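You operate a simulated robot arm through the tools that you are given. There is no shell and no other tool. Be economical: measure what you need, move in short steps, check, and stop when the job is done.

You are at the controls of a simulated two-armed robot. One attempt, no reset.

TASK
Fetch the test key six and set it on the blue frame painted on the low bench. Put the test key eight on the shelf four of the trial mould rack. Press the button of the green can three times. Put the green cleaner can in the clean drip pan. Open the drawer of the packing bench. Any order will do. Set down upright: green cleaner can.

It is judged by the outcome, as a careful person would: the job done as asked, and still so three seconds after it is handed in. It fails if anything else is knocked over, pushed out of place, dropped, spilled or broken.

THE ROBOT
Two 7-joint arms with fingered hands on one trunk, on a base that drives. Base frame: it is fixed to the floor where the robot stands at the start and does not move with it; the origin is under the middle of the robot, x ahead of it, y to its left, z up. Lengths are in cm, angles in rad, forces in N, time in s.
The left shoulder is at the start at [2, 12.3, 118.7], the right one opposite. With the tool pointing down near the work surface each hand reaches from about 10 to 48 cm from the robot's upright axis, wherever it stands, measured 20 degrees to its own side. Places, roughly: blue frame painted on the low bench [-130, 280, 60]; button of the green can [50, -250, 100]; clean drip pan (17x13x9 cm) [-180, -200, 80]; drawer of the packing bench [50, 290, 70]; green cleaner can [-200, -200, 100]; shelf four of the trial mould rack [-180, -450, 120]. Payload 2.4 kg a hand.
The tool frame of a hand sits at the grasp point between the pads (the TCP): z along the fingers, y along the line on which they close. The tips reach 1.7 cm beyond it. Largest opening 8.8 cm; the body of the gripper starts 4.7 cm behind the TCP. The gripper is a hand of 3 fingers: y runs from the thumb to the fingers, the wrist lies at [0, 0, -16.5] in the tool frame, and closing takes about 1.5 s.
Orientation is that of the tool frame in the base frame, as a unit quaternion [w, x, y, z]. With the fingers straight down and closing along the base's y, the tool's x points along the base's -x, its y along +y and its z along -z.

THE INTERFACE
- The arms move only by the tool nudge_tool. It takes "left_motion", "right_motion" or both (then of equal length, played together; a hand with none holds still); each is one flat list of numbers, 6 for each row, row after row: the shift along the base's x, y, z in units of 500 mm (1.0 is 500 mm), then the turn, a rotation vector about the base's x, y, z in units of 180 degrees (1.0 is 180 degrees). In form: [dx, dy, dz, wx, wy, wz, dx, dy, dz, wx, wy, wz, ...]. A call has 1 to 12 rows; each row is the pose to reach, as a shift and turn from the pose commanded when the call began. "left_claw" and "right_claw" are, for a hand that has rows, the finger opening in mm, from 0 to 88, set as the call begins (left out, the last holds). A call with a number of a shift or a turn outside -1 to 1 is refused whole. Rows are played at 5 a second. More than 5 cm and 0.15 rad between two rows, or a gripper value outside its range, and nothing of the call is played. Where a pose cannot be reached the arm comes as near as it can. A force on the tool above 40 N (or 10 N above the force at the start of the call, whichever is more), or a blocked arm, ends the call early, and 0.2 s more pass. The fingers move at their own pace (about 4.5 cm/s each) and stop on an object; they squeeze with about 32 N. The grip force told is the motor's: it shows also when the fingers shut on nothing. Time passes only in rows, and 0.2 s behind the last, so rows that repeat a pose let the fingers close. It gives the time, the measured TCP pose, the force on the tool (base axes), the opening and the grip force at its end, in the units of the frame above (readings bear some noise), with the torque about the TCP (base axes, N m) and any sound that the robot's microphone picked up.
- Cameras (640 x 400 px; columns grow to the right, rows downward): "scene" is now at [3.24, -2.03, 164]; the picture's right is [-0.55, -0.84, 0.00], its down [-0.71, 0.47, -0.53] and it looks along [0.44, -0.29, -0.85] (base axes); focal length 268 px, centre (320, 200). "left" rides on the left gripper at [-5.2, 0.4, -6.6] in its tool frame; the picture's right is [-0.09, -1.00, 0.00], its down [0.78, -0.07, -0.62] and it looks along [0.62, -0.05, 0.78] (tool axes); focal length 243 px, centre (320, 200). "right" rides on the right gripper at [5.2, 0.4, -6.6] in its tool frame; the picture's right is [-0.08, 1.00, 0.00], its down [-0.78, -0.07, -0.62] and it looks along [-0.62, -0.05, 0.78] (tool axes); focal length 243 px, centre (320, 200). There is no depth. A picture from a camera that has moved, and an enlarged one, comes with that camera's place and axes in the base frame and with its lens. The place of the scene camera against the robot may be out by one fixed shift of up to 2.5 cm in any direction.
- grab_frame(camera): a new picture of that camera. The clock stands still meanwhile.
- lift_body(by): slides the trunk up (or, below 0, down) by that many cm; the arms and the scene camera ride with it, the base frame stays. It gives what a move gives, with no picture.
- roll_base(legs): drives the robot by 1 to 6 legs, each [ahead, left, turn to the left] in cm, cm and rad, along the robot's own axes; the way and the turn of a leg run together, so that a leg with both is an arc; at most 150 cm and 3.142 rad a leg. The arms and the cameras ride along, it lands a little off, and it stops where it bumps. It gives what a move gives.
- finger_targets(finger1, finger2, thumb_bend, hand): sets how far each is bent, from 0 (flat) to 100 (curled in); at 30 the hand is open as for a grip, at 70 the pads meet at the TCP. One left out holds its place. A second passes; each finger stops where it meets its share of the squeeze, and holds until it gets a number again. A gripper value or a shape takes the hand back. It gives what a move gives, with no picture; readings hold the bend of each and the force on the fingers (four entries, about 0 where the hand has none), thumb and palm.
- grasp_type(shape, hand): the hand has 3 fingers and takes this shape, open, in about a second: jaw (thumb against the fingers, like two jaws); tri (thumb and two fingers); tip (a fingertip pinch); poke (one finger out to press); point (the index stretched); flat (the hand flat); cup (the hand cupped); fist (a fist). The gripper value then closes the fingers along that shape, each until it touches; the sizes above hold for jaw. It gives what a move gives, with no picture.
- head_to(pan, tilt): turns the head with the scene camera to pan (to the left, within 2.094 rad either way) and tilt (down, from -0.506 to 1.204), counted from straight ahead of the robot. It gives what a move gives.
- inspect(camera, box): a new picture of the part [left, top, right, bottom] of that camera's present view, enlarged. The clock stands still meanwhile.
- sign_off(): hands the job in; it is judged then, once.

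Go step by step. Nothing tells you exact positions but the pictures and the camera data: compare them with the known pose of the tool, close in by small moves and look again before you grip or let go. The budget is 165 turns and 130 pictures, counting those below and the enlarged ones. Unless the task says otherwise, let go and move clear before handing in.

The tools are called after "Request:" as name(argument=value, ...) on one line, values as JSON. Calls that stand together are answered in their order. nudge_tool: Moves the arms, as the interface text tells. Its arguments: {"type":"object","properties":{"left_motion":{"type":"array","items":{"type":"number"}},"left_claw":{"type":"number"},"right_motion":{"type":"array","items":{"type":"number"}},"right_claw":{"type":"number"}},"required":[]} The other tools are called the same way: lift_body (by) slides the trunk up or down; grasp_type (shape, hand) gives the hand a shape; finger_targets (finger1, finger2, thumb_bend, hand) moves the fingers one by one; roll_base (legs) drives the base; head_to (pan, tilt) turns the head that bears the scene camera; grab_frame (camera) takes a picture; inspect (camera, box) takes an enlarged picture of a part of a camera's view; sign_off () hands the job in.

At the start:

```text
time: 0.0
left_eef_pos: [32.61, 0.21, 121.32]
left_tool_rot: [-0.001, -0.001, 1.0, 0.001]
left_wrist_force: [-1.0, -0.1, -0.5]
left_torque: [-0.03, -0.01, 0.0]
left_width: 8.78
left_grasp_force: 0.1
left_shape: jaw
left_bend: [30.0, 30.0, 30.0]
left_finger forces: [0.0, 0.1, 0.0, 0.0, 0.0, 0.0]
right_eef_pos: [22.61, -30.27, 117.12]
right_tool_rot: [0.0, 0.0, 1.0, -0.001]
right_wrist_force: [-0.1, 1.0, -0.3]
right_torque: [-0.02, 0.0, -0.03]
right_width: 8.77
right_grasp_force: 0.0
right_shape: jaw
right_bend: [30.0, 30.0, 30.0]
right_finger forces: [0.0, 0.1, 0.0, 0.0, 0.1, 0.0]
trunk travel left (down, up): [-40.0, 43.0]
robot x, y, heading: [-0.11, -0.07, 0.001]
head pan, tilt: [-0.579, 1.016]
```

scene: 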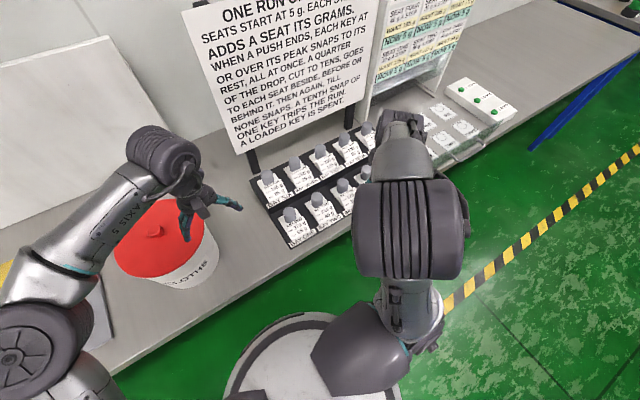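
right: 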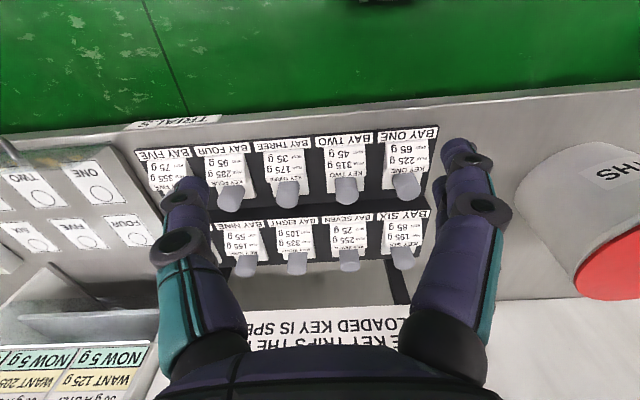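
left: 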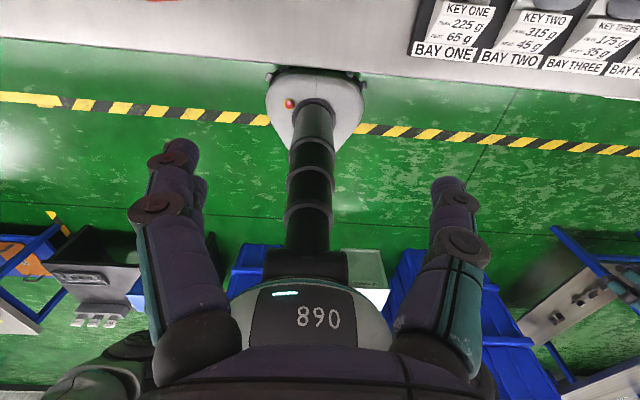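

The bench ahead carries a tray of keys in labelled bays, a sign and a button panel. I'll read these closely first.

Request:
inspect(camera="scene", box=[180, 0, 380, 125])

Request:
inspect(camera="right", box=[120, 110, 450, 316])

Request:
inspect(camera="scene", box=[360, 0, 520, 160])

```text
3.20 times, centred on (280, 62) of scene
camera zoom: at [3.24, -2.03, 164.0], right [-0.55, -0.84, 0.0], down [-0.71, 0.47, -0.53], along [0.44, -0.29, -0.85], focal length 856 px, centre (448, 640)
```

zoom: 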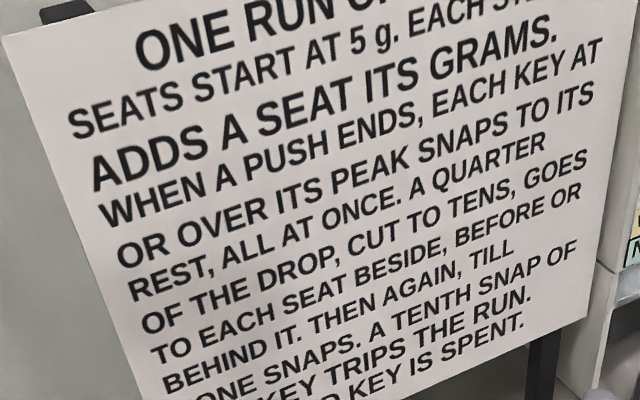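

```text
1.94 times, centred on (285, 213) of right
camera zoom: at [17.51, -30.13, 123.77], right [0.08, 1.0, 0.0], down [0.78, -0.07, 0.62], along [0.62, -0.05, -0.78], focal length 470 px, centre (388, 175)
```

zoom: 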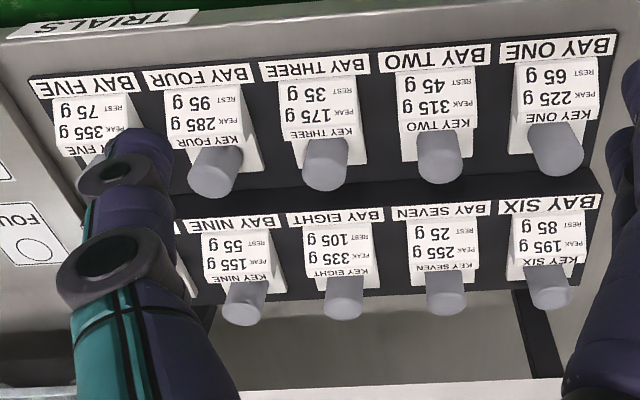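

```text
2.50 times, centred on (440, 80) of scene
camera zoom: at [3.24, -2.03, 164.0], right [-0.55, -0.84, 0.0], down [-0.71, 0.47, -0.53], along [0.44, -0.29, -0.85], focal length 669 px, centre (20, 500)
```

zoom: 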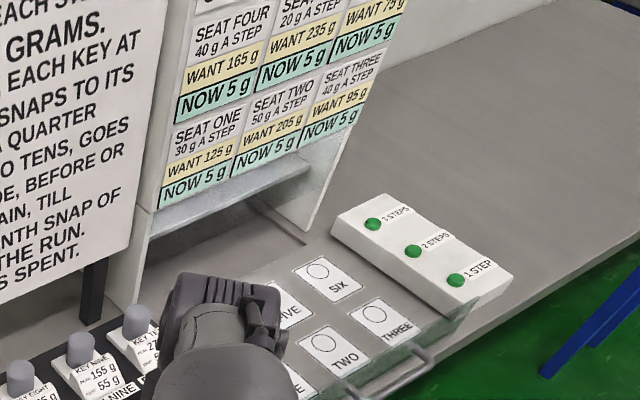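

The press puzzle on this bench isn't part of the job: I only need key six and key eight, in their bays in the back row. Now I'll survey the room.

Request:
head_to(pan=2.0, tilt=0.3)

Request:
grab_frame(camera="scene")

Request:
head_to(pan=-2.0, tilt=0.3)

Request:
grab_frame(camera="scene")

Request:
head_to(pan=0.0, tilt=0.9)

Request:
grab_frame(camera="scene")

```text
time: 2.3
left_eef_pos: [32.61, 0.24, 121.28]
left_tool_rot: [-0.001, 0.0, 1.0, 0.0]
left_wrist_force: [-0.9, 0.6, -0.5]
left_torque: [-0.01, -0.02, -0.01]
left_width: 8.79
left_grasp_force: 0.1
left_shape: jaw
left_bend: [30.0, 30.0, 30.0]
left_finger forces: [0.0, 0.0, 0.1, 0.1, 0.1, 0.0]
right_eef_pos: [22.69, -30.38, 117.12]
right_tool_rot: [0.001, 0.0, 1.0, 0.0]
right_wrist_force: [0.2, -0.7, -0.1]
right_torque: [-0.01, 0.03, -0.01]
right_width: 8.79
right_grasp_force: 0.0
right_shape: jaw
right_bend: [30.0, 30.0, 30.0]
right_finger forces: [0.0, 0.1, 0.0, 0.0, 0.0, 0.0]
trunk travel left (down, up): [-40.0, 43.0]
robot x, y, heading: [-0.1, 0.13, 0.001]
head pan, tilt: [2.0, 0.3]
```

```text
123 pictures are left
camera scene: at [-6.39, 10.21, 170.06], right [0.91, 0.42, 0.0], down [0.12, -0.27, -0.96], along [-0.4, 0.87, -0.3], focal length 268 px, centre (320, 200)
```

scene: 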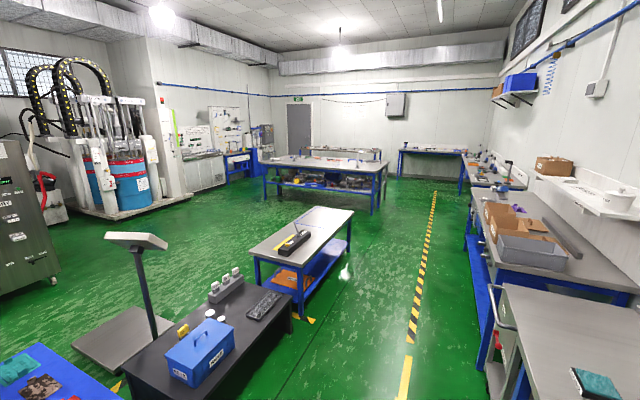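

```text
time: 5.6
left_eef_pos: [32.58, 0.15, 121.24]
left_tool_rot: [0.0, 0.0, 1.0, 0.0]
left_wrist_force: [-0.9, 1.2, -0.5]
left_torque: [-0.02, 0.02, 0.05]
left_width: 8.79
left_grasp_force: 0.0
left_shape: jaw
left_bend: [30.0, 30.0, 30.0]
left_finger forces: [0.0, 0.0, 0.0, 0.0, 0.0, 0.0]
right_eef_pos: [22.55, -30.34, 116.98]
right_tool_rot: [0.0, 0.0, 1.0, 0.0]
right_wrist_force: [0.2, 0.1, -0.2]
right_torque: [-0.04, 0.0, 0.01]
right_width: 8.78
right_grasp_force: 0.1
right_shape: jaw
right_bend: [30.0, 30.0, 30.0]
right_finger forces: [0.1, 0.1, 0.0, 0.0, 0.0, 0.0]
trunk travel left (down, up): [-40.0, 43.0]
robot x, y, heading: [-0.06, -0.31, -0.001]
head pan, tilt: [-2.0, 0.3]
```

```text
122 pictures are left
camera scene: at [-6.39, -6.77, 170.06], right [-0.91, 0.42, 0.0], down [0.12, 0.27, -0.96], along [-0.4, -0.87, -0.3], focal length 268 px, centre (320, 200)
```

scene: 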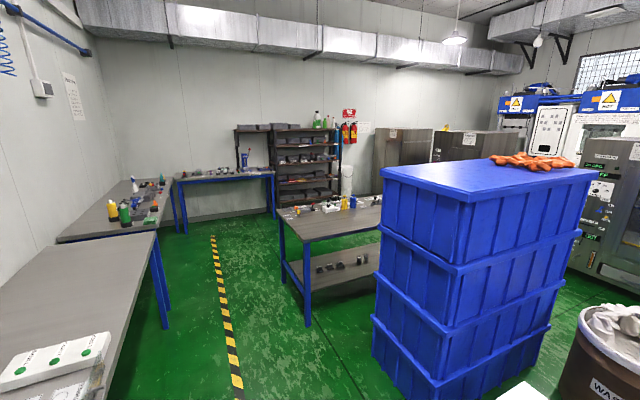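

```text
time: 7.5
left_eef_pos: [32.64, 0.2, 121.2]
left_tool_rot: [0.0, 0.0, 1.0, 0.001]
left_wrist_force: [-0.2, 0.2, -0.3]
left_torque: [-0.05, 0.01, -0.02]
left_width: 8.79
left_grasp_force: 0.0
left_shape: jaw
left_bend: [30.0, 30.0, 30.0]
left_finger forces: [0.0, 0.0, 0.1, 0.1, 0.0, 0.1]
right_eef_pos: [22.71, -30.38, 117.16]
right_tool_rot: [0.001, 0.0, 1.0, 0.0]
right_wrist_force: [0.1, -0.4, 0.0]
right_torque: [0.02, -0.01, 0.01]
right_width: 8.77
right_grasp_force: 0.0
right_shape: jaw
right_bend: [30.0, 30.0, 30.0]
right_finger forces: [0.1, 0.1, 0.1, 0.0, 0.1, 0.0]
trunk travel left (down, up): [-40.0, 43.0]
robot x, y, heading: [0.26, -0.5, 0.005]
head pan, tilt: [0.0, 0.901]
```

```text
121 pictures are left
camera scene: at [5.05, 1.72, 164.84], right [0.0, -1.0, 0.0], down [-0.78, 0.0, -0.62], along [0.62, 0.0, -0.78], focal length 268 px, centre (320, 200)
```

scene: 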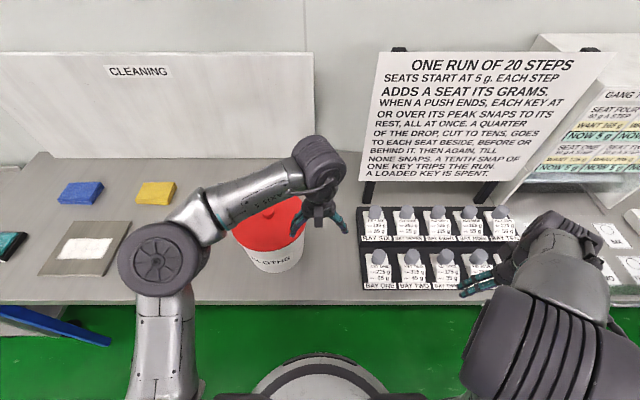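

I'll zoom on the right-hand benches and the left-hand ones to locate targets.

Request:
head_to(pan=-2.0, tilt=0.3)

Request:
inspect(camera="scene", box=[80, 140, 260, 252])

Request:
inspect(camera="scene", box=[230, 100, 390, 220])

Request:
head_to(pan=2.0, tilt=0.3)

Request:
inspect(camera="scene", box=[180, 190, 380, 350])

Request:
inspect(camera="scene", box=[440, 140, 640, 300])

Request:
head_to(pan=1.0, tilt=0.5)

Request:
grab_frame(camera="scene")

```text
time: 9.4
left_eef_pos: [32.63, 0.27, 121.19]
left_tool_rot: [0.001, 0.0, 1.0, -0.001]
left_wrist_force: [-0.7, -0.1, 0.2]
left_torque: [0.02, 0.02, 0.01]
left_width: 8.79
left_grasp_force: 0.2
left_shape: jaw
left_bend: [30.0, 30.0, 30.0]
left_finger forces: [0.0, 0.0, 0.0, 0.0, 0.1, 0.0]
right_eef_pos: [22.76, -30.42, 117.15]
right_tool_rot: [0.001, 0.0, 1.0, 0.0]
right_wrist_force: [0.2, -0.9, -0.1]
right_torque: [0.0, 0.0, -0.01]
right_width: 8.79
right_grasp_force: 0.0
right_shape: jaw
right_bend: [30.0, 30.0, 30.0]
right_finger forces: [0.0, 0.0, 0.0, 0.0, 0.0, 0.0]
trunk travel left (down, up): [-40.0, 43.0]
robot x, y, heading: [0.42, 0.11, 0.001]
head pan, tilt: [-2.0, 0.3]
```

```text
3.56 times, centred on (170, 196) of scene
camera zoom: at [-6.39, -6.77, 170.06], right [-0.91, 0.42, 0.0], down [0.12, 0.27, -0.96], along [-0.4, -0.87, -0.3], focal length 952 px, centre (853, 214)
```

zoom: 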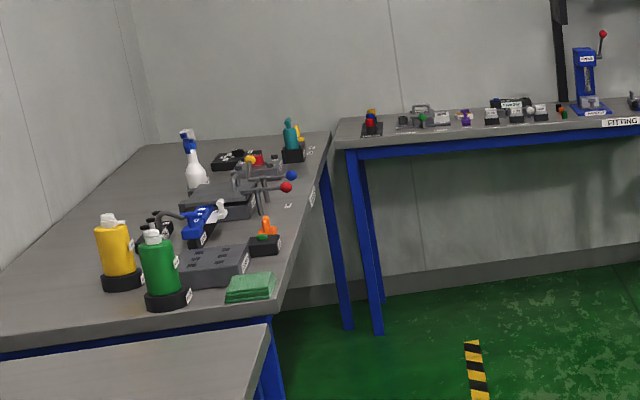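

```text
3.33 times, centred on (310, 160) of scene
camera zoom: at [-6.39, -6.77, 170.06], right [-0.91, 0.42, 0.0], down [0.12, 0.27, -0.96], along [-0.4, -0.87, -0.3], focal length 892 px, centre (353, 333)
```

zoom: 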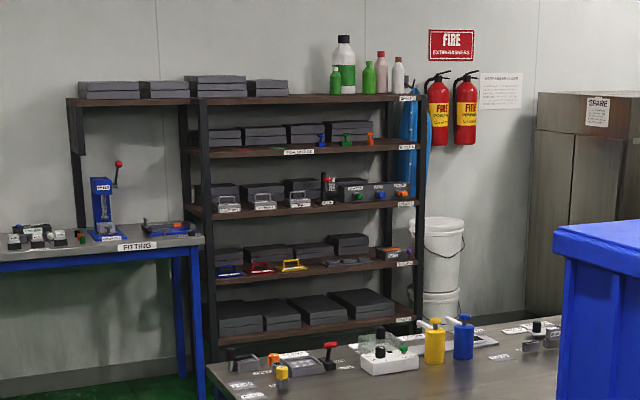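

```text
time: 12.7
left_eef_pos: [32.58, 0.17, 121.17]
left_tool_rot: [0.0, 0.0, 1.0, 0.0]
left_wrist_force: [0.4, 0.3, -0.2]
left_torque: [0.02, -0.01, 0.03]
left_width: 8.83
left_grasp_force: 0.1
left_shape: jaw
left_bend: [30.0, 30.0, 30.0]
left_finger forces: [0.1, 0.0, 0.0, 0.0, 0.1, 0.0]
right_eef_pos: [22.55, -30.31, 117.11]
right_tool_rot: [0.001, 0.0, 1.0, 0.001]
right_wrist_force: [0.4, 0.0, -0.2]
right_torque: [-0.01, -0.02, -0.01]
right_width: 8.79
right_grasp_force: 0.0
right_shape: jaw
right_bend: [30.0, 30.0, 30.0]
right_finger forces: [0.1, 0.0, 0.0, 0.0, 0.1, 0.0]
trunk travel left (down, up): [-40.0, 43.0]
robot x, y, heading: [-0.15, 0.06, -0.003]
head pan, tilt: [2.0, 0.3]
```

```text
2.50 times, centred on (280, 270) of scene
camera zoom: at [-6.39, 10.21, 170.07], right [0.91, 0.42, 0.0], down [0.12, -0.27, -0.96], along [-0.4, 0.87, -0.3], focal length 669 px, centre (420, 25)
```

zoom: 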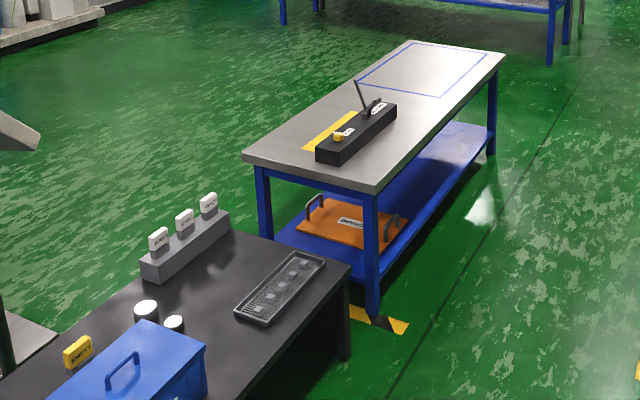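

```text
2.50 times, centred on (540, 220) of scene
camera zoom: at [-6.39, 10.21, 170.07], right [0.91, 0.42, 0.0], down [0.12, -0.27, -0.96], along [-0.4, 0.87, -0.3], focal length 669 px, centre (-230, 150)
```

zoom: 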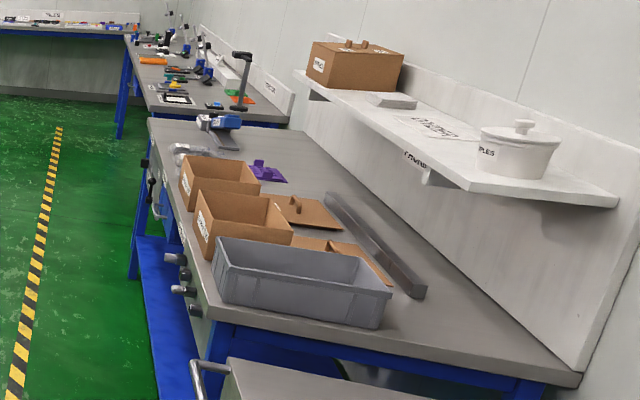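

```text
time: 14.0
left_eef_pos: [32.61, 0.22, 121.22]
left_tool_rot: [0.0, -0.001, 1.0, 0.0]
left_wrist_force: [-0.4, -0.5, -0.1]
left_torque: [0.02, -0.01, 0.03]
left_width: 8.81
left_grasp_force: 0.1
left_shape: jaw
left_bend: [30.0, 30.0, 30.0]
left_finger forces: [0.0, 0.0, 0.0, 0.0, 0.0, 0.0]
right_eef_pos: [22.7, -30.44, 117.25]
right_tool_rot: [0.0, 0.0, 1.0, 0.0]
right_wrist_force: [0.3, 0.0, -0.1]
right_torque: [0.0, 0.0, 0.01]
right_width: 8.78
right_grasp_force: 0.0
right_shape: jaw
right_bend: [30.0, 30.0, 30.0]
right_finger forces: [0.0, 0.1, 0.0, 0.1, 0.0, 0.0]
trunk travel left (down, up): [-40.0, 43.0]
robot x, y, heading: [0.15, -0.02, -0.003]
head pan, tilt: [1.0, 0.499]
```

```text
116 pictures are left
camera scene: at [2.4, 9.38, 168.22], right [0.84, -0.54, 0.0], down [-0.26, -0.4, -0.88], along [0.47, 0.74, -0.48], focal length 268 px, centre (320, 200)
```

scene: 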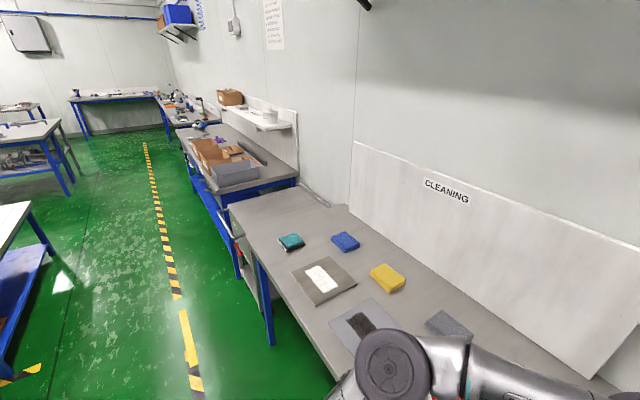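

Keys stand at about [57, -17, 94] (six) and [58, -38, 94] (eight). I'll move the base between them and a bit forward, then look.

Request:
roll_base(legs=[[0, -27.5, 0], [6, 0, 0]])

Request:
head_to(pan=0, tilt=0.9)

Request:
grab_frame(camera="scene")

Request:
grab_frame(camera="right")

```text
time: 16.5
left_eef_pos: [38.64, -27.1, 121.28]
left_tool_rot: [0.0, -0.002, 1.0, 0.0]
left_wrist_force: [1.0, 0.5, 0.2]
left_torque: [0.03, 0.0, -0.03]
left_width: 8.8
left_grasp_force: 0.1
left_shape: jaw
left_bend: [30.0, 30.0, 30.0]
left_finger forces: [0.1, 0.0, 0.0, 0.0, 0.0, 0.0]
right_eef_pos: [28.84, -57.8, 117.11]
right_tool_rot: [0.0, -0.001, 1.0, 0.0]
right_wrist_force: [0.9, 0.3, -0.1]
right_torque: [0.03, 0.0, 0.0]
right_width: 8.77
right_grasp_force: 0.1
right_shape: jaw
right_bend: [30.0, 30.0, 30.0]
right_finger forces: [0.0, 0.0, 0.0, 0.0, 0.0, 0.0]
trunk travel left (down, up): [-40.0, 43.0]
robot x, y, heading: [6.19, -27.11, 0.0]
head pan, tilt: [1.0, 0.499]
```

```text
time: 17.8
left_eef_pos: [38.58, -27.06, 121.19]
left_tool_rot: [-0.001, -0.002, 1.0, 0.0]
left_wrist_force: [-0.7, -0.5, -0.1]
left_torque: [0.02, -0.02, 0.01]
left_width: 8.82
left_grasp_force: 0.1
left_shape: jaw
left_bend: [30.0, 30.0, 30.0]
left_finger forces: [0.1, 0.1, 0.1, 0.0, 0.0, 0.0]
right_eef_pos: [28.75, -57.69, 117.29]
right_tool_rot: [0.0, -0.002, 1.0, 0.0]
right_wrist_force: [0.2, -0.1, -0.3]
right_torque: [0.03, 0.01, -0.01]
right_width: 8.8
right_grasp_force: 0.0
right_shape: jaw
right_bend: [30.0, 30.0, 30.0]
right_finger forces: [0.1, 0.0, 0.1, 0.1, 0.0, 0.0]
trunk travel left (down, up): [-40.0, 43.0]
robot x, y, heading: [5.73, -27.36, 0.005]
head pan, tilt: [0.0, 0.901]
```

```text
115 pictures are left
camera scene: at [11.06, -25.69, 164.84], right [0.0, -1.0, 0.0], down [-0.78, 0.0, -0.62], along [0.62, 0.0, -0.78], focal length 268 px, centre (320, 200)
```

scene: 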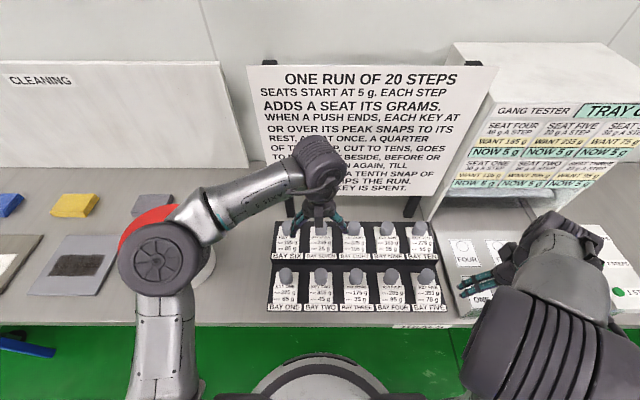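

```text
114 pictures are left
camera right: at [23.62, -57.5, 123.77], right [0.08, 1.0, 0.0], down [0.78, -0.06, 0.62], along [0.62, -0.05, -0.78], focal length 243 px, centre (320, 200)
```

right: 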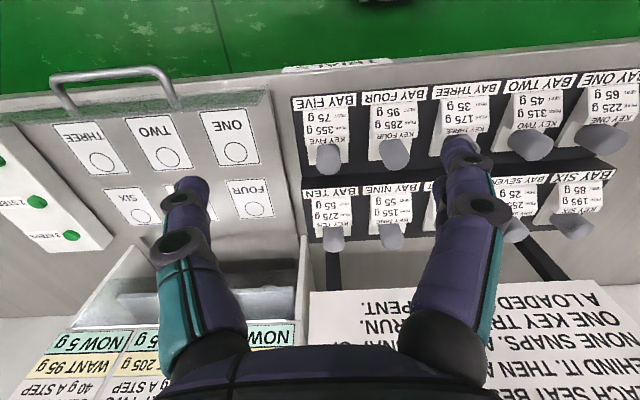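

The robot sits between the two keys. I'll drive ahead 8 cm more and bring the hands over them.

Request:
roll_base(legs=[[8, 0, 0]])

Request:
nudge_tool(left_motion=[0.02, 0.06, 0, 0, 0, 0, 0.04, 0.12, 0, 0, 0, 0, 0.06, 0.18, 0, 0, 0, 0, 0.06, 0.22, -0.05, 0, 0, 0], right_motion=[0.06, 0.08, 0, 0, 0, 0, 0.12, 0.16, 0, 0, 0, 0, 0.18, 0.24, 0, 0, 0, 0, 0.24, 0.32, -0.0, 0, 0, 0])

Request:
grab_frame(camera="right")

Request:
grab_frame(camera="left")

```text
time: 18.8
left_eef_pos: [46.73, -27.1, 121.29]
left_tool_rot: [0.0, 0.0, 1.0, 0.0]
left_wrist_force: [0.5, 0.2, 0.8]
left_torque: [-0.01, 0.02, 0.01]
left_width: 8.81
left_grasp_force: 0.1
left_shape: jaw
left_bend: [30.0, 30.0, 30.0]
left_finger forces: [0.0, 0.0, 0.0, 0.1, 0.0, 0.1]
right_eef_pos: [36.86, -57.89, 117.15]
right_tool_rot: [0.0, -0.001, 1.0, 0.0]
right_wrist_force: [0.0, -0.8, 0.2]
right_torque: [0.02, 0.0, 0.0]
right_width: 8.81
right_grasp_force: 0.0
right_shape: jaw
right_bend: [30.0, 30.0, 30.0]
right_finger forces: [0.0, 0.1, 0.1, 0.1, 0.0, 0.0]
trunk travel left (down, up): [-40.0, 43.0]
robot x, y, heading: [13.73, -27.76, 0.003]
head pan, tilt: [0.0, 0.901]
```

```text
time: 19.8
left_eef_pos: [49.53, -16.04, 118.79]
left_tool_rot: [0.0, 0.0, 1.0, 0.0]
left_wrist_force: [0.7, -0.8, 0.8]
left_torque: [-0.04, 0.02, 0.02]
left_width: 8.78
left_grasp_force: 0.1
left_shape: jaw
left_bend: [30.0, 30.0, 30.0]
left_finger forces: [0.0, 0.1, 0.0, 0.0, 0.0, 0.0]
right_eef_pos: [48.94, -41.7, 116.94]
right_tool_rot: [-0.001, -0.001, 1.0, 0.0]
right_wrist_force: [-0.5, 0.0, 0.8]
right_torque: [-0.01, 0.01, 0.03]
right_width: 8.8
right_grasp_force: 0.0
right_shape: jaw
right_bend: [30.0, 30.0, 30.0]
right_finger forces: [0.1, 0.0, 0.0, 0.0, 0.0, 0.0]
trunk travel left (down, up): [-40.0, 43.0]
robot x, y, heading: [14.31, -27.36, 0.002]
head pan, tilt: [0.0, 0.901]
```

```text
113 pictures are left
camera right: at [43.83, -41.52, 123.63], right [0.08, 1.0, 0.0], down [0.78, -0.07, 0.62], along [0.62, -0.05, -0.78], focal length 243 px, centre (320, 200)
```

right: 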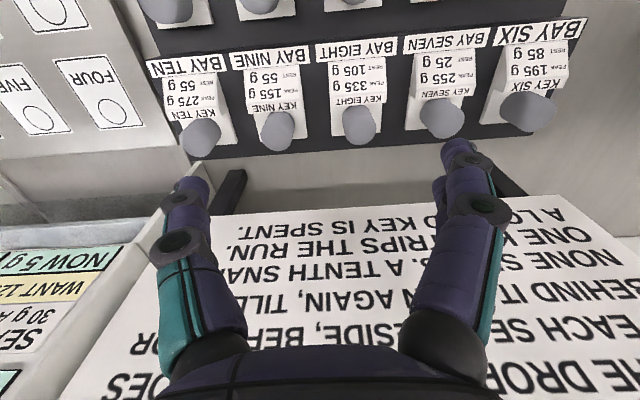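

```text
112 pictures are left
camera left: at [54.79, -15.57, 125.24], right [0.09, -1.0, 0.0], down [-0.78, -0.07, 0.62], along [-0.62, -0.05, -0.78], focal length 243 px, centre (320, 200)
```

left: 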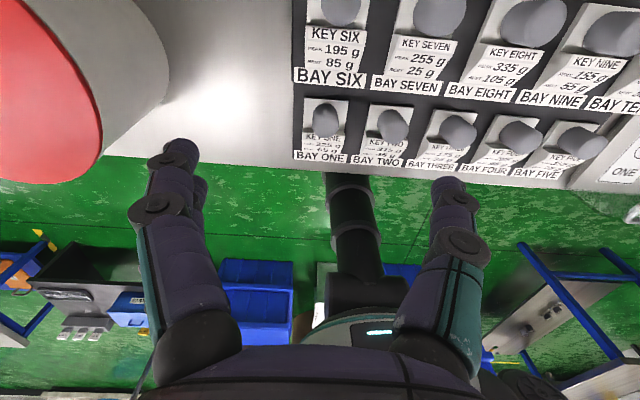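

Key eight's knob ≈ [56,-37.4], key six's ≈ [55.5,-16.8]. Moving above each and partly down for a closer look.

Request:
nudge_tool(left_motion=[0.06, -0.008, 0, 0, 0, 0, 0.12, -0.016, 0, 0, 0, 0, 0.12, -0.016, -0.07, 0, 0, 0, 0.12, -0.016, -0.14, 0, 0, 0, 0.12, -0.016, -0.21, 0, 0, 0, 0.12, -0.016, -0.28, 0, 0, 0], right_motion=[0.07, 0.043, 0, 0, 0, 0, 0.14, 0.086, 0, 0, 0, 0, 0.14, 0.086, -0.06, 0, 0, 0, 0.14, 0.086, -0.12, 0, 0, 0, 0.14, 0.086, -0.18, 0, 0, 0, 0.14, 0.086, -0.24, 0, 0, 0])

Request:
grab_frame(camera="right")

Request:
grab_frame(camera="left")

```text
time: 21.2
left_eef_pos: [55.49, -16.76, 104.59]
left_tool_rot: [0.0, -0.001, 1.0, 0.0]
left_wrist_force: [0.1, 0.4, 0.6]
left_torque: [0.01, -0.02, -0.02]
left_width: 8.8
left_grasp_force: 0.0
left_shape: jaw
left_bend: [30.0, 30.0, 30.0]
left_finger forces: [0.0, 0.0, 0.0, 0.0, 0.0, 0.1]
right_eef_pos: [55.67, -37.51, 105.09]
right_tool_rot: [0.0, -0.001, 1.0, 0.0]
right_wrist_force: [0.6, 0.8, 0.8]
right_torque: [-0.01, 0.03, 0.01]
right_width: 8.76
right_grasp_force: 0.0
right_shape: jaw
right_bend: [30.0, 30.0, 30.0]
right_finger forces: [0.1, 0.0, 0.0, 0.0, 0.0, 0.0]
trunk travel left (down, up): [-40.0, 43.0]
robot x, y, heading: [14.0, -27.86, 0.006]
head pan, tilt: [0.0, 0.901]
```

```text
111 pictures are left
camera right: at [50.54, -37.27, 111.65], right [0.08, 1.0, 0.0], down [0.78, -0.07, 0.62], along [0.62, -0.05, -0.78], focal length 243 px, centre (320, 200)
```

right: 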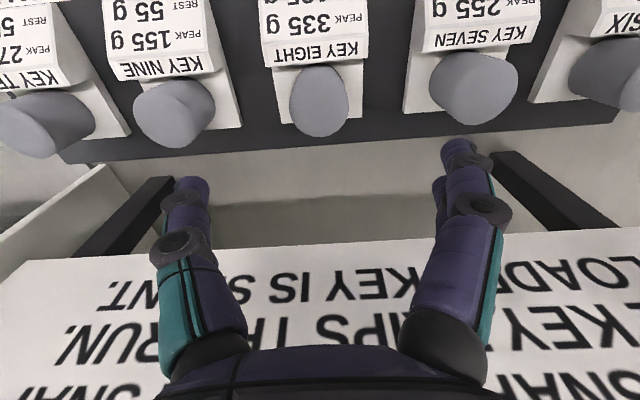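

```text
110 pictures are left
camera left: at [60.82, -16.28, 111.14], right [0.09, -1.0, 0.0], down [-0.78, -0.07, 0.62], along [-0.62, -0.05, -0.78], focal length 243 px, centre (320, 200)
```

left: 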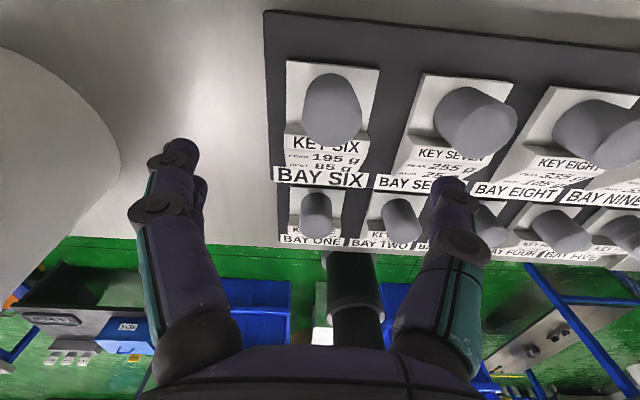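

Fine centring, then lower to z≈93 and look again.

Request:
nudge_tool(left_motion=[0.002, -0.013, -0.06, 0, 0, 0, 0.002, -0.013, -0.12, 0, 0, 0, 0.002, -0.013, -0.18, 0, 0, 0, 0.002, -0.013, -0.22, 0, 0, 0], right_motion=[0.012, -0.004, -0.06, 0, 0, 0, 0.012, -0.004, -0.12, 0, 0, 0, 0.012, -0.004, -0.18, 0, 0, 0, 0.012, -0.004, -0.23, 0, 0, 0])

Request:
grab_frame(camera="right")

Request:
grab_frame(camera="left")

Request:
grab_frame(camera="scene")

```text
time: 22.2
left_eef_pos: [55.58, -17.62, 93.62]
left_tool_rot: [0.001, 0.0, 1.0, -0.001]
left_wrist_force: [0.6, -0.6, 0.2]
left_torque: [0.0, 0.0, 0.0]
left_width: 8.79
left_grasp_force: 0.1
left_shape: jaw
left_bend: [30.0, 30.0, 30.0]
left_finger forces: [0.0, 0.0, 0.1, 0.0, 0.0, 0.0]
right_eef_pos: [56.37, -37.73, 93.46]
right_tool_rot: [0.0, -0.001, 1.0, 0.0]
right_wrist_force: [0.1, 0.7, 0.4]
right_torque: [-0.01, 0.01, -0.01]
right_width: 8.78
right_grasp_force: 0.1
right_shape: jaw
right_bend: [30.0, 30.0, 30.0]
right_finger forces: [0.1, 0.0, 0.0, 0.1, 0.0, 0.1]
trunk travel left (down, up): [-40.0, 43.0]
robot x, y, heading: [13.73, -27.42, 0.002]
head pan, tilt: [0.0, 0.901]
```

```text
109 pictures are left
camera right: at [51.2, -37.49, 100.19], right [0.08, 1.0, 0.0], down [0.78, -0.07, 0.62], along [0.62, -0.05, -0.78], focal length 243 px, centre (320, 200)
```

right: 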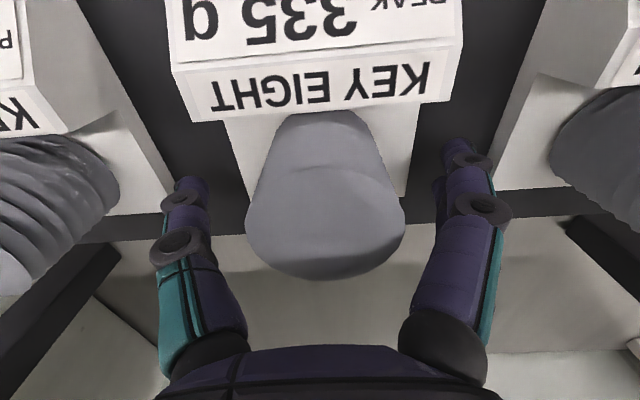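

```text
108 pictures are left
camera left: at [60.87, -17.08, 100.15], right [0.09, -1.0, 0.0], down [-0.78, -0.07, 0.62], along [-0.62, -0.05, -0.78], focal length 243 px, centre (320, 200)
```

left: 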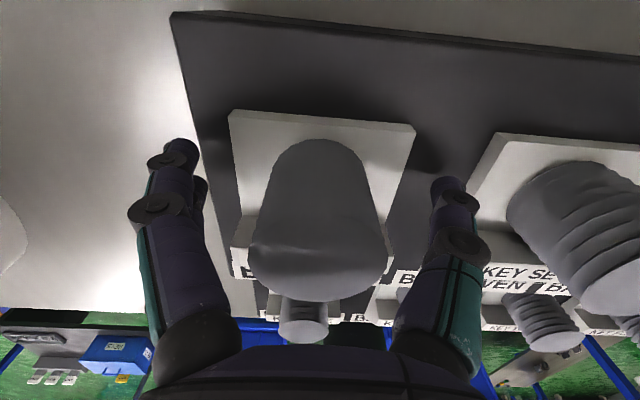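

```text
107 pictures are left
camera scene: at [19.07, -25.68, 164.83], right [0.0, -1.0, 0.0], down [-0.78, 0.0, -0.62], along [0.62, 0.0, -0.78], focal length 268 px, centre (320, 200)
```

scene: 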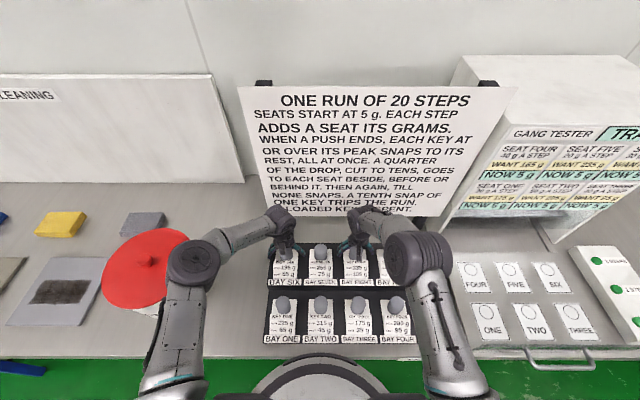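

Both knobs are centred between the fingers. I lower 1 cm more and close both hands.

Request:
nudge_tool(left_motion=[0, 0, -0.02, 0, 0, 0], right_motion=[0, 0, -0.02, 0, 0, 0])

Request:
nudge_tool(left_motion=[0, 0, 0, 0, 0, 0, 0, 0, 0, 0, 0, 0, 0, 0, 0, 0, 0, 0, 0, 0, 0, 0, 0, 0, 0, 0, 0, 0, 0, 0, 0, 0, 0, 0, 0, 0, 0, 0, 0, 0, 0, 0], right_motion=[0, 0, 0, 0, 0, 0, 0, 0, 0, 0, 0, 0, 0, 0, 0, 0, 0, 0, 0, 0, 0, 0, 0, 0, 0, 0, 0, 0, 0, 0, 0, 0, 0, 0, 0, 0, 0, 0, 0, 0, 0, 0], left_claw=15, right_claw=15)

Request:
grab_frame(camera="right")

Request:
grab_frame(camera="left")

```text
time: 22.6
left_eef_pos: [55.61, -17.61, 92.86]
left_tool_rot: [0.001, -0.001, 1.0, -0.001]
left_wrist_force: [1.2, 0.9, 3.5]
left_torque: [0.03, -0.02, 0.01]
left_width: 8.8
left_grasp_force: 0.1
left_shape: jaw
left_bend: [29.0, 29.0, 30.0]
left_finger forces: [0.9, 1.0, 0.0, 0.0, 1.3, 0.1]
right_eef_pos: [56.22, -37.8, 92.67]
right_tool_rot: [0.003, -0.001, 1.0, 0.0]
right_wrist_force: [0.4, -1.5, 10.7]
right_torque: [0.13, 0.0, 0.0]
right_width: 8.78
right_grasp_force: 0.0
right_shape: jaw
right_bend: [30.0, 30.0, 30.0]
right_finger forces: [3.6, 3.1, 0.0, 0.0, 3.6, 0.0]
trunk travel left (down, up): [-40.0, 43.0]
robot x, y, heading: [14.15, -27.38, 0.003]
head pan, tilt: [0.0, 0.901]
```

```text
time: 23.5
left_eef_pos: [55.44, -17.71, 92.88]
left_tool_rot: [0.003, -0.001, 1.0, -0.001]
left_wrist_force: [-2.6, 1.2, 14.2]
left_torque: [0.19, 0.07, 0.03]
left_width: 6.48
left_grasp_force: 31.5
left_shape: jaw
left_bend: [65.0, 65.0, 61.0]
left_finger forces: [18.7, 19.5, 0.1, 0.0, 33.6, 0.1]
right_eef_pos: [56.32, -37.69, 92.96]
right_tool_rot: [0.005, 0.0, 1.0, 0.0]
right_wrist_force: [-4.1, -0.1, 16.7]
right_torque: [0.1, 0.08, 0.03]
right_width: 6.05
right_grasp_force: 31.9
right_shape: jaw
right_bend: [69.0, 69.0, 64.0]
right_finger forces: [20.1, 18.9, 0.1, 0.0, 36.0, 0.1]
trunk travel left (down, up): [-40.0, 43.0]
robot x, y, heading: [13.84, -27.29, -0.002]
head pan, tilt: [0.0, 0.901]
stopped in row 4 (right hand): the force on the tool passed its limit (the readings are from after the stop); the commanded pose is now the measured one
```

```text
106 pictures are left
camera right: at [51.16, -37.45, 99.45], right [0.08, 1.0, 0.0], down [0.77, -0.07, 0.63], along [0.63, -0.05, -0.78], focal length 243 px, centre (320, 200)
```

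right: 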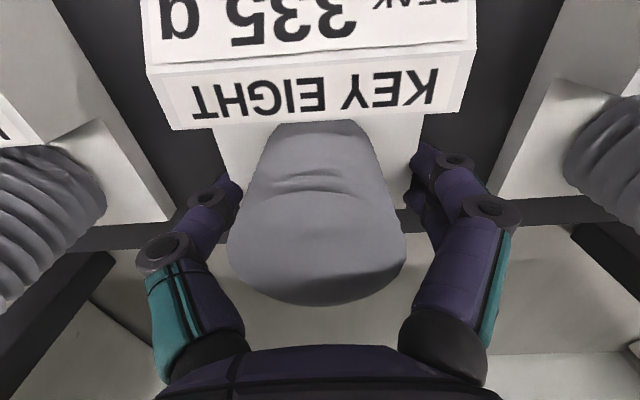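

```text
105 pictures are left
camera left: at [60.67, -17.14, 99.51], right [0.09, -1.0, 0.0], down [-0.78, -0.07, 0.62], along [-0.61, -0.06, -0.79], focal length 243 px, centre (320, 200)
```

left: 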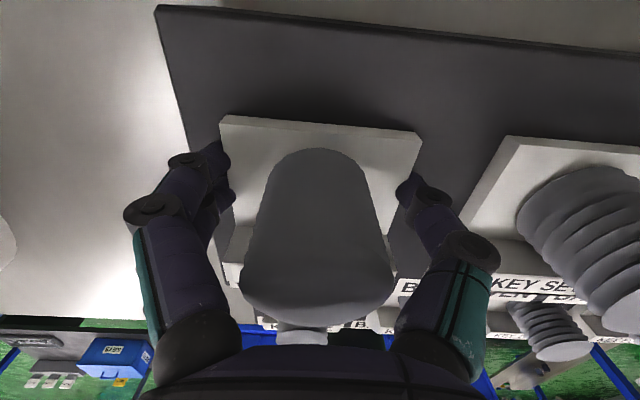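

The fingertips met the base plate, gripping it rather than the knob. I'll open, rise 2 cm and grip the knobs.

Request:
nudge_tool(left_motion=[0, 0, 0, 0, 0, 0, 0, 0, 0, 0, 0, 0, 0, 0, 0, 0, 0, 0, 0, 0, 0, 0, 0, 0, 0, 0, 0.02, 0, 0, 0, 0, 0, 0.036, 0, 0, 0], right_motion=[0, 0, 0, 0, 0, 0, 0, 0, 0, 0, 0, 0, 0, 0, 0, 0, 0, 0, 0, 0, 0, 0, 0, 0, 0, 0, 0.02, 0, 0, 0, 0, 0, 0.036, 0, 0, 0], left_claw=88, right_claw=88)

Request:
nudge_tool(left_motion=[0, 0, 0, 0, 0, 0, 0, 0, 0, 0, 0, 0, 0, 0, 0, 0, 0, 0, 0, 0, 0, 0, 0, 0, 0, 0, 0, 0, 0, 0, 0, 0, 0, 0, 0, 0, 0, 0, 0, 0, 0, 0], right_motion=[0, 0, 0, 0, 0, 0, 0, 0, 0, 0, 0, 0, 0, 0, 0, 0, 0, 0, 0, 0, 0, 0, 0, 0, 0, 0, 0, 0, 0, 0, 0, 0, 0, 0, 0, 0, 0, 0, 0, 0, 0, 0], left_claw=10, right_claw=10)

Request:
grab_frame(camera="right")

Request:
grab_frame(camera="left")

```text
time: 24.9
left_eef_pos: [55.6, -17.72, 94.64]
left_tool_rot: [0.001, -0.003, 1.0, 0.0]
left_wrist_force: [0.0, 0.7, 0.7]
left_torque: [0.01, -0.02, -0.01]
left_width: 8.79
left_grasp_force: 0.1
left_shape: jaw
left_bend: [30.0, 30.0, 30.0]
left_finger forces: [0.0, 0.0, 0.0, 0.0, 0.0, 0.0]
right_eef_pos: [56.53, -37.71, 94.34]
right_tool_rot: [0.003, 0.0, 1.0, 0.0]
right_wrist_force: [-0.1, 0.2, 0.1]
right_torque: [0.04, -0.02, 0.0]
right_width: 8.79
right_grasp_force: 0.0
right_shape: jaw
right_bend: [30.0, 30.0, 30.0]
right_finger forces: [0.0, 0.0, 0.0, 0.0, 0.0, 0.1]
trunk travel left (down, up): [-40.0, 43.0]
robot x, y, heading: [13.89, -27.64, 0.006]
head pan, tilt: [0.0, 0.901]
```

```text
time: 26.5
left_eef_pos: [55.56, -17.73, 94.65]
left_tool_rot: [0.002, -0.001, 1.0, 0.001]
left_wrist_force: [1.7, 0.8, 6.0]
left_torque: [0.21, 0.0, 0.0]
left_width: 3.25
left_grasp_force: 31.8
left_shape: jaw
left_bend: [72.0, 74.0, 70.0]
left_finger forces: [13.8, 23.9, 0.1, 0.1, 28.5, 0.1]
right_eef_pos: [56.55, -37.59, 94.52]
right_tool_rot: [0.003, 0.0, 1.0, 0.001]
right_wrist_force: [1.6, -2.6, 2.5]
right_torque: [0.11, 0.08, 0.08]
right_width: 2.3
right_grasp_force: 32.5
right_shape: jaw
right_bend: [68.0, 76.0, 72.0]
right_finger forces: [17.6, 6.8, 0.0, 0.0, 22.4, 0.1]
trunk travel left (down, up): [-40.0, 43.0]
robot x, y, heading: [13.88, -27.56, -0.003]
head pan, tilt: [0.0, 0.901]
```

```text
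104 pictures are left
camera right: at [51.36, -37.47, 101.04], right [0.08, 1.0, 0.0], down [0.78, -0.07, 0.63], along [0.62, -0.05, -0.78], focal length 243 px, centre (320, 200)
```

right: 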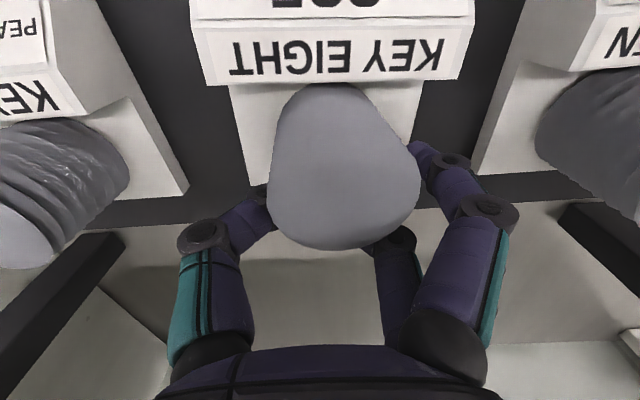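

```text
103 pictures are left
camera left: at [60.84, -17.18, 101.19], right [0.09, -1.0, 0.0], down [-0.78, -0.07, 0.62], along [-0.62, -0.05, -0.79], focal length 243 px, centre (320, 200)
```

left: 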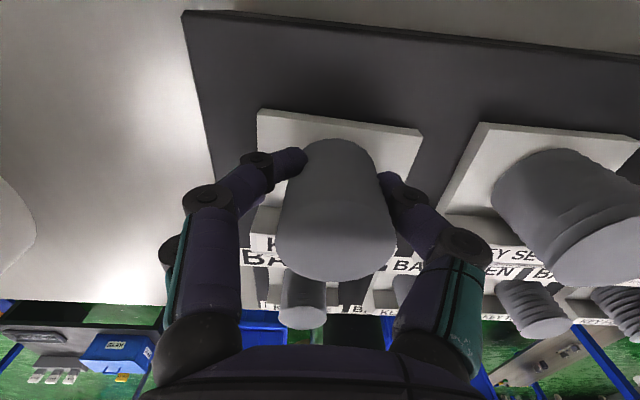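

Left grip is good; right is ~1 cm too far forward so only one finger bears. Re-grip the right.

Request:
nudge_tool(right_motion=[0, 0, 0, 0, 0, 0, 0, 0, 0, 0, 0, 0, 0, 0, 0, 0, 0, 0, 0, 0, 0, 0, 0, 0, -0.02, 0, 0, 0, 0, 0, -0.02, 0, 0, 0, 0, 0], right_claw=88)

Request:
nudge_tool(right_motion=[0, 0, 0, 0, 0, 0, 0, 0, 0, 0, 0, 0, 0, 0, 0, 0, 0, 0, 0, 0, 0, 0, 0, 0, 0, 0, 0, 0, 0, 0, 0, 0, 0, 0, 0, 0, 0, 0, 0, 0, 0, 0], right_claw=10)

Request:
grab_frame(camera="right")

```text
time: 27.9
left_eef_pos: [55.59, -17.75, 94.56]
left_tool_rot: [0.003, -0.002, 1.0, 0.0]
left_wrist_force: [3.8, 0.5, 11.4]
left_torque: [0.32, 0.02, -0.01]
left_width: 3.26
left_grasp_force: 32.0
left_shape: jaw
left_bend: [72.0, 74.0, 70.0]
left_finger forces: [13.9, 25.6, 0.1, 0.0, 29.4, 0.1]
right_eef_pos: [55.55, -37.76, 94.51]
right_tool_rot: [0.004, 0.0, 1.0, 0.001]
right_wrist_force: [-0.7, 0.1, 0.4]
right_torque: [0.02, 0.0, 0.0]
right_width: 8.82
right_grasp_force: 0.1
right_shape: jaw
right_bend: [30.0, 30.0, 30.0]
right_finger forces: [0.1, 0.0, 0.0, 0.0, 0.1, 0.1]
trunk travel left (down, up): [-40.0, 43.0]
robot x, y, heading: [14.03, -27.66, 0.004]
head pan, tilt: [0.0, 0.901]
```

```text
time: 29.5
left_eef_pos: [55.56, -17.72, 94.74]
left_tool_rot: [0.002, -0.001, 1.0, 0.0]
left_wrist_force: [4.9, 0.9, 11.4]
left_torque: [0.31, 0.05, -0.05]
left_width: 3.26
left_grasp_force: 31.9
left_shape: jaw
left_bend: [72.0, 74.0, 70.0]
left_finger forces: [14.0, 25.5, 0.1, 0.0, 29.6, 0.0]
right_eef_pos: [55.51, -37.8, 94.64]
right_tool_rot: [0.004, 0.0, 1.0, 0.001]
right_wrist_force: [3.0, 0.6, 9.8]
right_torque: [0.28, 0.05, 0.17]
right_width: 3.06
right_grasp_force: 32.4
right_shape: jaw
right_bend: [74.0, 71.0, 70.0]
right_finger forces: [25.9, 11.6, 0.1, 0.1, 25.9, 0.0]
trunk travel left (down, up): [-40.0, 43.0]
robot x, y, heading: [13.79, -27.56, 0.007]
head pan, tilt: [0.0, 0.901]
```

```text
102 pictures are left
camera right: at [50.4, -37.45, 101.17], right [0.08, 1.0, 0.0], down [0.78, -0.07, 0.63], along [0.63, -0.05, -0.78], focal length 243 px, centre (320, 200)
```

right: 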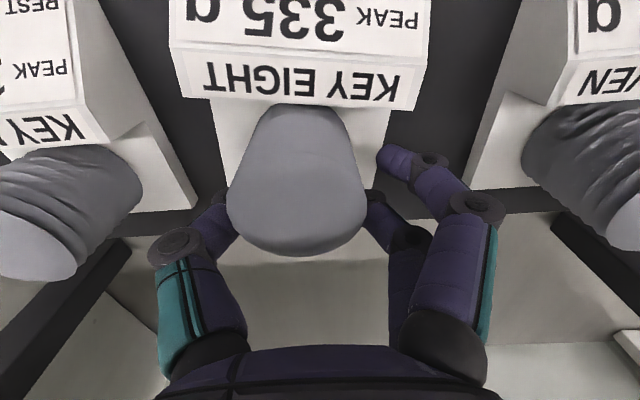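

Both grips bear on all fingers. Lift gently 4 cm and check.

Request:
nudge_tool(left_motion=[0, 0, 0.01, 0, 0, 0, 0, 0, 0.03, 0, 0, 0, 0, 0, 0.05, 0, 0, 0, 0, 0, 0.08, 0, 0, 0, 0, 0, 0.12, 0, 0, 0], right_motion=[0, 0, 0.01, 0, 0, 0, 0, 0, 0.03, 0, 0, 0, 0, 0, 0.05, 0, 0, 0, 0, 0, 0.08, 0, 0, 0, 0, 0, 0.12, 0, 0, 0])

Request:
grab_frame(camera="right")

Request:
grab_frame(camera="left")

```text
time: 30.7
left_eef_pos: [55.7, -17.56, 100.52]
left_tool_rot: [0.001, -0.002, 1.0, 0.0]
left_wrist_force: [0.5, 0.4, -0.6]
left_torque: [0.04, -0.02, -0.03]
left_width: 3.18
left_grasp_force: 32.0
left_shape: jaw
left_bend: [72.0, 73.0, 70.0]
left_finger forces: [13.3, 14.3, 0.0, 0.0, 27.9, 0.0]
right_eef_pos: [55.52, -37.79, 100.66]
right_tool_rot: [0.002, -0.001, 1.0, 0.0]
right_wrist_force: [0.5, 0.0, -1.5]
right_torque: [0.01, 0.0, 0.01]
right_width: 2.9
right_grasp_force: 31.3
right_shape: jaw
right_bend: [73.0, 71.0, 70.0]
right_finger forces: [13.5, 12.2, 0.0, 0.0, 21.6, 0.1]
trunk travel left (down, up): [-40.0, 43.0]
robot x, y, heading: [13.76, -27.31, 0.0]
head pan, tilt: [0.0, 0.901]
```

```text
101 pictures are left
camera right: at [50.38, -37.6, 107.16], right [0.08, 1.0, 0.0], down [0.78, -0.07, 0.63], along [0.62, -0.05, -0.78], focal length 243 px, centre (320, 200)
```

right: 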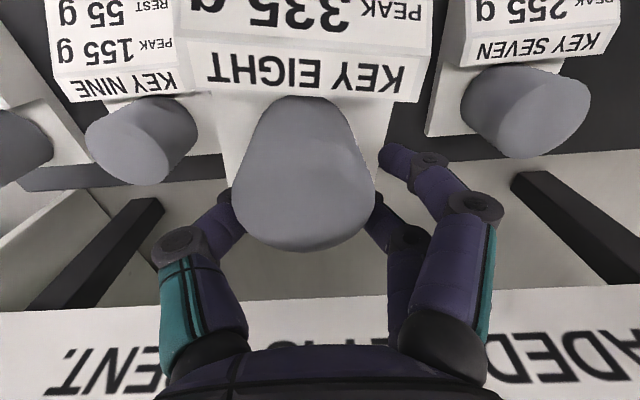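

```text
100 pictures are left
camera left: at [60.95, -17.04, 107.02], right [0.09, -1.0, 0.0], down [-0.78, -0.07, 0.62], along [-0.62, -0.05, -0.78], focal length 243 px, centre (320, 200)
```

left: 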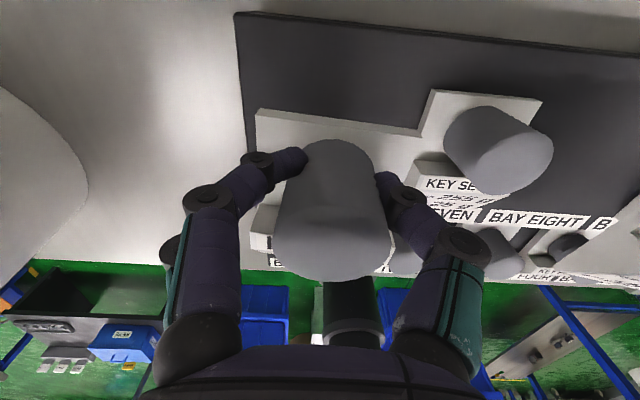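

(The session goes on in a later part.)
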